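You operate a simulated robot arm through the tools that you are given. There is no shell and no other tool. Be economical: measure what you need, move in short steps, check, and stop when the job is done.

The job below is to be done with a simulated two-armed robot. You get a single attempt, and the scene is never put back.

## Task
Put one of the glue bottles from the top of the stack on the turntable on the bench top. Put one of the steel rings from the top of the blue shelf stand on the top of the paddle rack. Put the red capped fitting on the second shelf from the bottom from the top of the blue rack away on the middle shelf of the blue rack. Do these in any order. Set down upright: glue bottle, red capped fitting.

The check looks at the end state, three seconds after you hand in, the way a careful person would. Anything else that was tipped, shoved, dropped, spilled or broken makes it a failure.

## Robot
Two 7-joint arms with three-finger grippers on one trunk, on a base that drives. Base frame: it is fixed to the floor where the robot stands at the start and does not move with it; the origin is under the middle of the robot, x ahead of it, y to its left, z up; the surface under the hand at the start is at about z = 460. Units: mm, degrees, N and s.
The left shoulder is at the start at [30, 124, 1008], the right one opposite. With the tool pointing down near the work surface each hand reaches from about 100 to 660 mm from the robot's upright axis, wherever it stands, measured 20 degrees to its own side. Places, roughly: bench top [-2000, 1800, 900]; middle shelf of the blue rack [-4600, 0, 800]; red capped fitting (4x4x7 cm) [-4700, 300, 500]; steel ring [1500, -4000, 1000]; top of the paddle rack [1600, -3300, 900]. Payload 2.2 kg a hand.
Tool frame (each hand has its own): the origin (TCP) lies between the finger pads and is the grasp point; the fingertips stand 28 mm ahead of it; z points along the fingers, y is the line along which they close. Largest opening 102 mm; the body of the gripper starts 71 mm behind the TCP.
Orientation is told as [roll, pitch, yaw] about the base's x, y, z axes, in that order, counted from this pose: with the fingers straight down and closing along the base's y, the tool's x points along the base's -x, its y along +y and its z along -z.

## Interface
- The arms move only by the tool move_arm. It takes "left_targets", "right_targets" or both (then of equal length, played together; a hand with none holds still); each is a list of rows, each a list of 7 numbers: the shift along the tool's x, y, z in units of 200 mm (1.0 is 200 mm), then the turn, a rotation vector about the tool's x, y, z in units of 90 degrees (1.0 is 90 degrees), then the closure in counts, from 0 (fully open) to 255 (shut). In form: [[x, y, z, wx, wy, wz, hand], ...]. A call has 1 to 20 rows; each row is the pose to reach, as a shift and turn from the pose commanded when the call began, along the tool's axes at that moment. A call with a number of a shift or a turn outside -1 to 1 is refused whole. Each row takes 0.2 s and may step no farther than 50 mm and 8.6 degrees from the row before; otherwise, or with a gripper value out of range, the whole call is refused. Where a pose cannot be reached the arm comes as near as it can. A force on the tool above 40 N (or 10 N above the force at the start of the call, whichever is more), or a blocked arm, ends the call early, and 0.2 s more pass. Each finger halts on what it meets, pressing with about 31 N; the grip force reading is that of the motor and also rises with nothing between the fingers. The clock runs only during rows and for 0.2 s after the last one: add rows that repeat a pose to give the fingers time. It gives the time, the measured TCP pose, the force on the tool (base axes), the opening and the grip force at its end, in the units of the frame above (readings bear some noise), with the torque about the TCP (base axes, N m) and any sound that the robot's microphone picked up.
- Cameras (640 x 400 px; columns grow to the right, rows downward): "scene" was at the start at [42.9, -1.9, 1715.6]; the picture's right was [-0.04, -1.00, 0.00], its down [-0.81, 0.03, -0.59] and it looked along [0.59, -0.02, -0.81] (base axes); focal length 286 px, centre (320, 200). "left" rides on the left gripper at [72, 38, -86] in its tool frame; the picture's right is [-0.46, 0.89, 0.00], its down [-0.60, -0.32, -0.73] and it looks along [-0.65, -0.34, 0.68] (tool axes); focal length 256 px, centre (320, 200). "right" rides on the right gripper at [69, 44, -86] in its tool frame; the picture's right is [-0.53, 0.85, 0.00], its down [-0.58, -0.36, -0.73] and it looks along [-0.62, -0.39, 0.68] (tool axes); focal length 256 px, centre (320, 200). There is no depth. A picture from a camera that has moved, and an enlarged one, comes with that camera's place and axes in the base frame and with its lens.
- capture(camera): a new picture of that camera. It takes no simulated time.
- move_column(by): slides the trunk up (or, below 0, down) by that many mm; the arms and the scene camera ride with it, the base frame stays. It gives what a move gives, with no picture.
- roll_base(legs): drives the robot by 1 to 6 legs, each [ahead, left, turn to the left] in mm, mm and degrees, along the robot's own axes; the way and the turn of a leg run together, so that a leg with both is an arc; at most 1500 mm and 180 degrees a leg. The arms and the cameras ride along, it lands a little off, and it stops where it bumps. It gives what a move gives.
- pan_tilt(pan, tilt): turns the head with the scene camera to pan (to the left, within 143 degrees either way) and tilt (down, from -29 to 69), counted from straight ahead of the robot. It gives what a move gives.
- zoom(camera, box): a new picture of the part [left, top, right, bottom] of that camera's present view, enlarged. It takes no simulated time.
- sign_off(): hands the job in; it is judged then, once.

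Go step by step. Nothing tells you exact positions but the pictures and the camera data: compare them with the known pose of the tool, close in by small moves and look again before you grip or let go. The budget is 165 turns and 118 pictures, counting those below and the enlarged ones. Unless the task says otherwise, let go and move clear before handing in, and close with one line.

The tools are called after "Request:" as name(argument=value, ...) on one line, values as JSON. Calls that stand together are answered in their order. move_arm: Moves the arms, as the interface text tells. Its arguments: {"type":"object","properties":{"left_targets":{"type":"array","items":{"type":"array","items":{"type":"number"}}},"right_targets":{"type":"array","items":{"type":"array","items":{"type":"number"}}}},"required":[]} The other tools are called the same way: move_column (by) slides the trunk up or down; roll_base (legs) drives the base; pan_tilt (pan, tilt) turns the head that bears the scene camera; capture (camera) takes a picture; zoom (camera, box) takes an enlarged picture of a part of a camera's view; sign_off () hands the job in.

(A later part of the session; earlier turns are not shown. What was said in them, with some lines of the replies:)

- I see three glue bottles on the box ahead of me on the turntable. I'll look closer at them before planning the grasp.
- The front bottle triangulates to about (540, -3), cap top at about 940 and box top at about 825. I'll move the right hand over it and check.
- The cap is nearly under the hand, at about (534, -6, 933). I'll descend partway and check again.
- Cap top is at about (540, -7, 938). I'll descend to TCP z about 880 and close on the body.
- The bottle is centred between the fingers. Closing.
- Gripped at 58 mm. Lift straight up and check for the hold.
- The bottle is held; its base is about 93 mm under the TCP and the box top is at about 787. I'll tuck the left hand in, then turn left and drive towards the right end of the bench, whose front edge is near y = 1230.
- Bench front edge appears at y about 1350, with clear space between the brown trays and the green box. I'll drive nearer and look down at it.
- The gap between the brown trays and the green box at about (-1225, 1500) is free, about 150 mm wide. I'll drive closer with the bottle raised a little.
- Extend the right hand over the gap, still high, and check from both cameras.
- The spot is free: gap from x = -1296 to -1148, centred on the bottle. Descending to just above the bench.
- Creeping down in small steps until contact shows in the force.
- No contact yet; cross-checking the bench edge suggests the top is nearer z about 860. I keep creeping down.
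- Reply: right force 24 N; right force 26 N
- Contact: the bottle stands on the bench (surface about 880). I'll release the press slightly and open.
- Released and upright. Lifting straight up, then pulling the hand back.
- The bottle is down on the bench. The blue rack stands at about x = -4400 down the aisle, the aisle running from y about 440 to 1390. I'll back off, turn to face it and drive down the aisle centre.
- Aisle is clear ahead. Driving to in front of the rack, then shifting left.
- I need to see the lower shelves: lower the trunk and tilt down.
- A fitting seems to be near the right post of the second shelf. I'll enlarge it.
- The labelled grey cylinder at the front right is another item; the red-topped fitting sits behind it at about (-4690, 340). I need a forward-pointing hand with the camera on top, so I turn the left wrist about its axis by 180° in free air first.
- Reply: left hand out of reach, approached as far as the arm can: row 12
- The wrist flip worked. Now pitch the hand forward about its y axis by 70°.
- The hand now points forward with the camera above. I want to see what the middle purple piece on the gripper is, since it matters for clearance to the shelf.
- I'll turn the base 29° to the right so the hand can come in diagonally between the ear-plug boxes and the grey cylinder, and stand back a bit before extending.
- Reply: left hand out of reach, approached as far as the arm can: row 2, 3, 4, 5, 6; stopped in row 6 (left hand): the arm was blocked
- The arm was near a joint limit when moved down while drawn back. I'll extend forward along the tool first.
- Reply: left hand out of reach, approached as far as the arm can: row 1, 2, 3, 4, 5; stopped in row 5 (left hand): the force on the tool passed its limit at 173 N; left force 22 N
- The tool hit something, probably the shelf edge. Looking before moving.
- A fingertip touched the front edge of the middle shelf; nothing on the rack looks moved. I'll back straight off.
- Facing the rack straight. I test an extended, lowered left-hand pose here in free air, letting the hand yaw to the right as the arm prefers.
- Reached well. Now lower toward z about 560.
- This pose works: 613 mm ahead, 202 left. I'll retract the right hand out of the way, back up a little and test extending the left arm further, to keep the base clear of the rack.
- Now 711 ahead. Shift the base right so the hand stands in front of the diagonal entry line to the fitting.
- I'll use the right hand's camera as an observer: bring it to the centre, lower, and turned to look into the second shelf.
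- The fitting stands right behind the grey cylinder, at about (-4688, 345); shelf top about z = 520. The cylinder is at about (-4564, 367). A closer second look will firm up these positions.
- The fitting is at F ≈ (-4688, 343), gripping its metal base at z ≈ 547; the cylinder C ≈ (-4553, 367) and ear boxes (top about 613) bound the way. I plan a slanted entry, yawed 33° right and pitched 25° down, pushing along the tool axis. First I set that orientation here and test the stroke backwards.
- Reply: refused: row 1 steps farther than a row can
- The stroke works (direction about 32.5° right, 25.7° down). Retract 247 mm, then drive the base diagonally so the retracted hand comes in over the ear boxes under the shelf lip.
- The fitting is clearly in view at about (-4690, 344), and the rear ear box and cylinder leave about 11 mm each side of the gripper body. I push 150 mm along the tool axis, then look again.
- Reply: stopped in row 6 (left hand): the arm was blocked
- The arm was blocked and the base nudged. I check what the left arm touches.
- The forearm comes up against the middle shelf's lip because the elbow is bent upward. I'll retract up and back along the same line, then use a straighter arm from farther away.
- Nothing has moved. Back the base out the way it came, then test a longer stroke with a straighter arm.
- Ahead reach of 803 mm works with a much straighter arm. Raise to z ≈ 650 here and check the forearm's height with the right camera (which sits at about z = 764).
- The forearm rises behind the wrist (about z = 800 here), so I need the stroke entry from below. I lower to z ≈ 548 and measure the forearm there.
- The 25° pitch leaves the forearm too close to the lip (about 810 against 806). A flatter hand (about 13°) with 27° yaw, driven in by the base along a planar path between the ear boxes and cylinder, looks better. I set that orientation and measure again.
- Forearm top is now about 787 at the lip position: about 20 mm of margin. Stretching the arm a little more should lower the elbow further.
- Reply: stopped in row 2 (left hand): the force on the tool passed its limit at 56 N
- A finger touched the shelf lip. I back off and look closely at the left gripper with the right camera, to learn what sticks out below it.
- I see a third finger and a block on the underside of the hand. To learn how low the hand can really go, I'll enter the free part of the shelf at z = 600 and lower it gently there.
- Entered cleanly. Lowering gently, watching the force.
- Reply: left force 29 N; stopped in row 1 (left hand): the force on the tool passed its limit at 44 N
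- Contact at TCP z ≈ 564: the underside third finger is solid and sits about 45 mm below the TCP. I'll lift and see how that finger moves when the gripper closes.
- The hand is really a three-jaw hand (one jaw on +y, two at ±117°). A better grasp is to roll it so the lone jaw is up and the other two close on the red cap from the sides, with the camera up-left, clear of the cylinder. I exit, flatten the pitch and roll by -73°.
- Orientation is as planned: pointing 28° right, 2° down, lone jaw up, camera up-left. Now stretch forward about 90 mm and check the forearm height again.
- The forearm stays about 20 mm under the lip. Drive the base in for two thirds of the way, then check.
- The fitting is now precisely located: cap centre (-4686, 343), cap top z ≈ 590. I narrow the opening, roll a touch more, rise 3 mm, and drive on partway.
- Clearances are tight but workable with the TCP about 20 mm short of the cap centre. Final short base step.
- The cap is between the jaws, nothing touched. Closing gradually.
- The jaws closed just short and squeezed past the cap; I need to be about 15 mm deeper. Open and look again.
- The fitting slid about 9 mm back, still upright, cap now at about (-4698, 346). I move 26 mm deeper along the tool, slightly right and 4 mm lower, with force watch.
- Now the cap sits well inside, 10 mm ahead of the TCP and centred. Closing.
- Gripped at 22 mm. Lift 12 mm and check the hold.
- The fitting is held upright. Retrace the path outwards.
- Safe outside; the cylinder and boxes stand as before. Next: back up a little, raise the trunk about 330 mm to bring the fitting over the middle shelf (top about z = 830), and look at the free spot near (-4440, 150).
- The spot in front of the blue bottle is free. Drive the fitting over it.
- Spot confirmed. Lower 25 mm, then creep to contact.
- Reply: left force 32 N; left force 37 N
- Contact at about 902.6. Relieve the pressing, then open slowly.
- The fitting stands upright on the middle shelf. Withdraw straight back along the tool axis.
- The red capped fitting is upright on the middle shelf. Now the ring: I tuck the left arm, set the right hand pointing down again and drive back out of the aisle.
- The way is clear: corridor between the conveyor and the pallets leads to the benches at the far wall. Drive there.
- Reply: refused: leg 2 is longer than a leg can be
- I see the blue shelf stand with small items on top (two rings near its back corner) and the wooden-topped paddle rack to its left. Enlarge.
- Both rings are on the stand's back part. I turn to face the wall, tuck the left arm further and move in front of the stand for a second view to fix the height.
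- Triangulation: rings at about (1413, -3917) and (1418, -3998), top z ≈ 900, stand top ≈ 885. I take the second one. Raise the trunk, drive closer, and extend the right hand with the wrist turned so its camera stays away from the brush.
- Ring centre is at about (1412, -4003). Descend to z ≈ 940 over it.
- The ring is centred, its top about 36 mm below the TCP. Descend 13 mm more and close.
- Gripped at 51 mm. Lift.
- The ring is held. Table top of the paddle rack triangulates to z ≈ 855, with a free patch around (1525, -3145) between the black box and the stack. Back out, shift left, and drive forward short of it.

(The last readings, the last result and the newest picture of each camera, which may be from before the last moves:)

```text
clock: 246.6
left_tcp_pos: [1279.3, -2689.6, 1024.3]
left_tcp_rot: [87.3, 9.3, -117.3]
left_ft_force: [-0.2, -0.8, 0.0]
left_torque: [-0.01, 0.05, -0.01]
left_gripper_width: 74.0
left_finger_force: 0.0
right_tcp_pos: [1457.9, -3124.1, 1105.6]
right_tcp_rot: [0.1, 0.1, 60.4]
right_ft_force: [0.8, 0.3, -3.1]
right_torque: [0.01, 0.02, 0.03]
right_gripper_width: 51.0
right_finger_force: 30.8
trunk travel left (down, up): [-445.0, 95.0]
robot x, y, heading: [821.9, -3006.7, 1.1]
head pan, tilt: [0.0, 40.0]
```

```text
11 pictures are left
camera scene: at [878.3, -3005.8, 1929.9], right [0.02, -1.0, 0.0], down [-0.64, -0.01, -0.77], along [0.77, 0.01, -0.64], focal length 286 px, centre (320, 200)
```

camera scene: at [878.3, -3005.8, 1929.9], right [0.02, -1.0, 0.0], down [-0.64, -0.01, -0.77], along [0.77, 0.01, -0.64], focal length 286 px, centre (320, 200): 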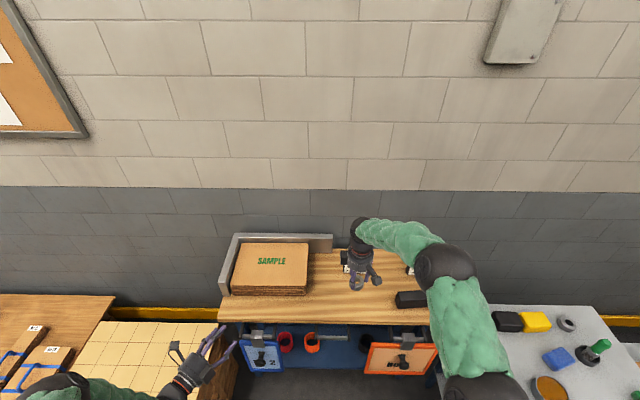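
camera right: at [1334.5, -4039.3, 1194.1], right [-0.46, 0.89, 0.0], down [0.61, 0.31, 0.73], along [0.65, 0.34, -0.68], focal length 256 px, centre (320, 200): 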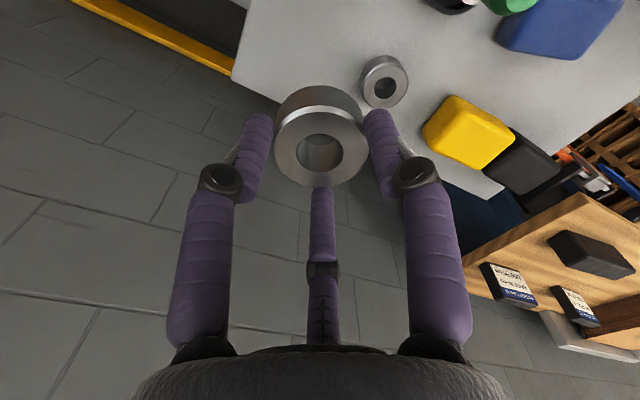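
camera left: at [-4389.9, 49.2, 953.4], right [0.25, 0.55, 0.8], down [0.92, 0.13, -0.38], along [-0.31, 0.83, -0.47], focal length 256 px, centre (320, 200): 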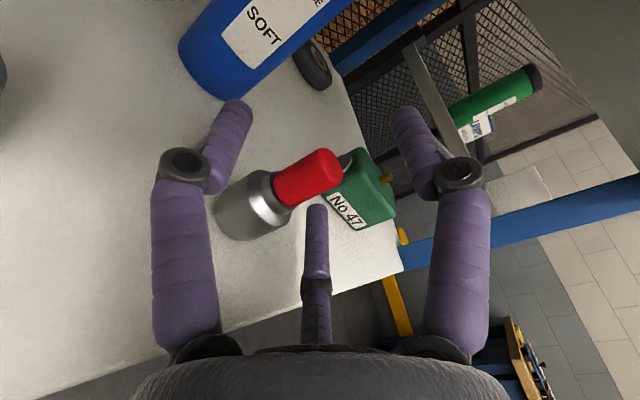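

The hand is over the table edge, with free wood ahead. A small step forward, then lower.

Request:
roll_base(legs=[[68, 0, 0]])

Request:
move_arm(right_targets=[[0, 0, 0.2, 0, 0, 0, 255], [0, 0, 0.4, 0, 0, 0, 255], [0, 0, 0.6, 0, 0, 0, 255], [0, 0, 0.78, 0, 0, 0, 255], [0, 0, 0.78, 0, 0, 0, 255]])

Request:
capture(camera="right")

```text
clock: 247.6
left_tcp_pos: [1349.5, -2688.3, 1023.9]
left_tcp_rot: [87.5, 9.1, -117.3]
left_ft_force: [0.6, 0.5, 2.0]
left_torque: [-0.01, 0.0, -0.03]
left_gripper_width: 73.9
left_finger_force: 0.1
right_tcp_pos: [1528.5, -3122.8, 1105.4]
right_tcp_rot: [0.2, 0.1, 60.4]
right_ft_force: [1.0, -0.4, -3.7]
right_torque: [-0.02, 0.04, -0.01]
right_gripper_width: 51.2
right_finger_force: 30.7
trunk travel left (down, up): [-445.0, 95.0]
robot x, y, heading: [891.0, -3009.0, 1.0]
head pan, tilt: [0.0, 40.0]
```

```text
clock: 248.8
left_tcp_pos: [1347.8, -2687.9, 1023.6]
left_tcp_rot: [87.5, 9.1, -117.3]
left_ft_force: [0.7, 1.2, -1.1]
left_torque: [0.0, 0.01, 0.0]
left_gripper_width: 73.8
left_finger_force: 0.0
right_tcp_pos: [1525.1, -3125.2, 952.4]
right_tcp_rot: [0.0, 0.1, 60.3]
right_ft_force: [0.3, 0.0, -1.7]
right_torque: [0.0, -0.04, -0.06]
right_gripper_width: 51.4
right_finger_force: 31.3
trunk travel left (down, up): [-445.0, 95.0]
robot x, y, heading: [889.4, -3011.6, 1.0]
head pan, tilt: [0.0, 40.0]
```

```text
10 pictures are left
camera right: at [1451.8, -3162.1, 1038.6], right [-0.47, 0.88, 0.0], down [0.6, 0.32, 0.73], along [0.64, 0.34, -0.68], focal length 256 px, centre (320, 200)
```

right: 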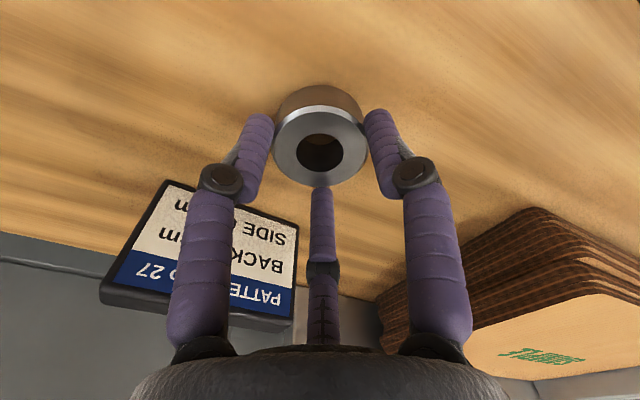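

Clear below. Creep down to contact.

Request:
move_arm(right_targets=[[0, 0, 0.01, 0, 0, 0, 255], [0, 0, 0.02, 0, 0, 0, 255], [0, 0, 0.03, 0, 0, 0, 255], [0, 0, 0.04, 0, 0, 0, 255]])

Request:
move_arm(right_targets=[[0, 0, 0.01, 0, 0, 0, 255], [0, 0, 0.02, 0, 0, 0, 255], [0, 0, 0.03, 0, 0, 0, 255]])

Request:
move_arm(right_targets=[[0, 0, 0.01, 0, 0, 0, 255], [0, 0, 0.02, 0, 0, 0, 255], [0, 0, 0.03, 0, 0, 0, 255]])

```text
clock: 249.8
left_tcp_pos: [1346.6, -2687.6, 1024.8]
left_tcp_rot: [87.5, 9.1, -117.3]
left_ft_force: [0.2, 0.0, -0.8]
left_torque: [-0.03, 0.02, 0.0]
left_gripper_width: 73.8
left_finger_force: 0.1
right_tcp_pos: [1527.4, -3123.2, 944.8]
right_tcp_rot: [-0.3, 0.0, 60.2]
right_ft_force: [-3.2, 0.9, 22.8]
right_torque: [0.06, 0.03, 0.01]
right_gripper_width: 51.7
right_finger_force: 30.9
trunk travel left (down, up): [-445.0, 95.0]
robot x, y, heading: [888.6, -3006.1, 1.1]
head pan, tilt: [0.0, 40.0]
```

```text
clock: 250.6
left_tcp_pos: [1347.9, -2688.5, 1025.4]
left_tcp_rot: [87.4, 9.2, -117.3]
left_ft_force: [0.4, 0.5, 0.2]
left_torque: [-0.07, 0.0, 0.0]
left_gripper_width: 74.2
left_finger_force: 0.0
right_tcp_pos: [1526.0, -3122.8, 938.0]
right_tcp_rot: [-0.2, 0.0, 60.3]
right_ft_force: [4.5, -2.7, 22.0]
right_torque: [-0.11, -0.15, 0.05]
right_gripper_width: 51.3
right_finger_force: 31.0
trunk travel left (down, up): [-445.0, 95.0]
robot x, y, heading: [893.9, -3007.9, 0.8]
head pan, tilt: [0.0, 40.0]
```

```text
clock: 251.4
left_tcp_pos: [1346.4, -2687.4, 1024.7]
left_tcp_rot: [87.5, 9.3, -117.3]
left_ft_force: [-0.2, -0.9, -0.2]
left_torque: [0.01, 0.0, 0.0]
left_gripper_width: 73.9
left_finger_force: 0.1
right_tcp_pos: [1524.4, -3121.7, 930.6]
right_tcp_rot: [0.1, 0.2, 60.4]
right_ft_force: [-1.0, -1.5, 22.2]
right_torque: [-0.03, -0.05, 0.02]
right_gripper_width: 51.3
right_finger_force: 31.3
trunk travel left (down, up): [-445.0, 95.0]
robot x, y, heading: [892.8, -3009.1, 1.2]
head pan, tilt: [0.0, 40.0]
```

Contact found; the ring rests on the table. Relieve the press and open.

Request:
move_arm(right_targets=[[0, 0, -0.01, 0, 0, 0, 255], [0, 0, -0.01, 0, 0, 0, 200], [0, 0, -0.01, 0, 0, 0, 130], [0, 0, -0.01, 0, 0, 0, 90], [0, 0, -0.01, 0, 0, 0, 60], [0, 0, -0.01, 0, 0, 0, 40], [0, 0, -0.01, 0, 0, 0, 40]])

Request:
capture(camera="right")

```text
clock: 253.0
left_tcp_pos: [1349.0, -2688.1, 1024.7]
left_tcp_rot: [87.4, 9.2, -117.3]
left_ft_force: [0.5, 0.3, -1.2]
left_torque: [-0.01, 0.0, 0.0]
left_gripper_width: 73.8
left_finger_force: 0.1
right_tcp_pos: [1525.7, -3122.1, 931.8]
right_tcp_rot: [0.0, 0.1, 60.4]
right_ft_force: [0.4, -0.4, 0.0]
right_torque: [-0.02, 0.0, 0.01]
right_gripper_width: 86.2
right_finger_force: 0.0
trunk travel left (down, up): [-445.0, 95.0]
robot x, y, heading: [893.0, -3003.2, 0.9]
head pan, tilt: [0.0, 40.0]
```

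```text
9 pictures are left
camera right: at [1452.7, -3160.7, 1019.3], right [-0.47, 0.88, 0.0], down [0.6, 0.32, 0.73], along [0.64, 0.34, -0.68], focal length 256 px, centre (320, 200)
```

right: 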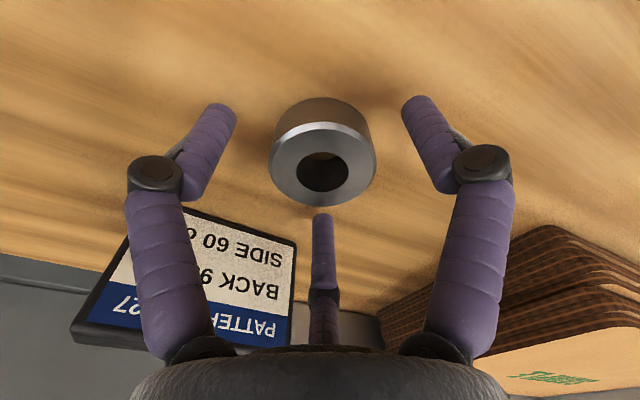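

Released; the ring lies flat on the wood. Lift straight up, then back away and view.

Request:
move_arm(right_targets=[[0, 0, -0.1, 0, 0, 0, 40], [0, 0, -0.3, 0, 0, 0, 40], [0, 0, -0.5, 0, 0, 0, 40], [0, 0, -0.7, 0, 0, 0, 40], [0, 0, -0.9, 0, 0, 0, 40]])

Request:
roll_base(legs=[[-350, 0, 0]])

Request:
capture(camera="scene")

```text
clock: 254.2
left_tcp_pos: [1347.8, -2688.1, 1023.6]
left_tcp_rot: [87.5, 9.2, -117.3]
left_ft_force: [0.8, 0.5, -0.1]
left_torque: [0.02, -0.02, 0.02]
left_gripper_width: 74.0
left_finger_force: 0.1
right_tcp_pos: [1525.5, -3122.1, 1114.5]
right_tcp_rot: [0.1, 0.2, 60.4]
right_ft_force: [0.3, 0.0, -0.6]
right_torque: [-0.02, -0.05, 0.01]
right_gripper_width: 86.2
right_finger_force: 0.1
trunk travel left (down, up): [-445.0, 95.0]
robot x, y, heading: [888.4, -3008.0, 1.1]
head pan, tilt: [0.0, 40.0]
```

```text
clock: 256.5
left_tcp_pos: [995.3, -2694.1, 1025.0]
left_tcp_rot: [87.5, 9.2, -117.3]
left_ft_force: [-0.2, 0.1, 0.5]
left_torque: [0.03, 0.0, 0.01]
left_gripper_width: 73.9
left_finger_force: 0.1
right_tcp_pos: [1174.2, -3129.0, 1113.2]
right_tcp_rot: [0.1, 0.2, 60.3]
right_ft_force: [0.0, 0.0, 0.7]
right_torque: [-0.01, -0.02, 0.0]
right_gripper_width: 85.9
right_finger_force: 0.0
trunk travel left (down, up): [-445.0, 95.0]
robot x, y, heading: [538.9, -3015.5, 0.9]
head pan, tilt: [0.0, 40.0]
```

```text
8 pictures are left
camera scene: at [591.7, -3010.5, 1930.0], right [0.02, -1.0, 0.0], down [-0.64, -0.01, -0.77], along [0.77, 0.01, -0.64], focal length 286 px, centre (320, 200)
```

scene: 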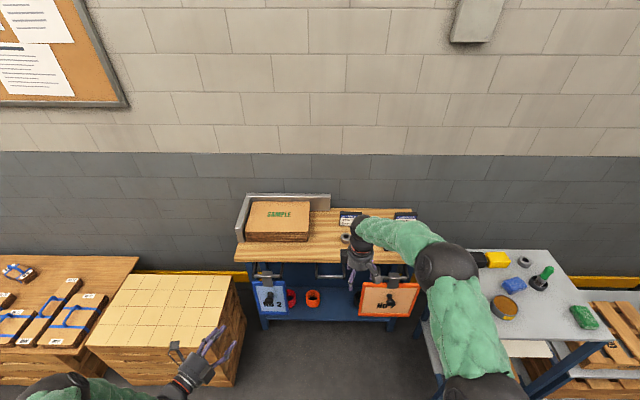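

The ring lies on the paddle rack top, the bottle stands on the bench and the fitting stands on the middle shelf; both hands are clear. Handing in.

Request:
sign_off()

```text
The job is handed in.
```

I finished all three moves and handed the job in. The glue bottle stands upright on the bench top, the red capped fitting stands upright on the middle shelf of the blue rack, and one steel ring lies flat on the paddle rack top. While working at the blue rack, the left arm touched the shelf edges a few times; in the pictures afterwards, nothing else on it looked moved or tipped.
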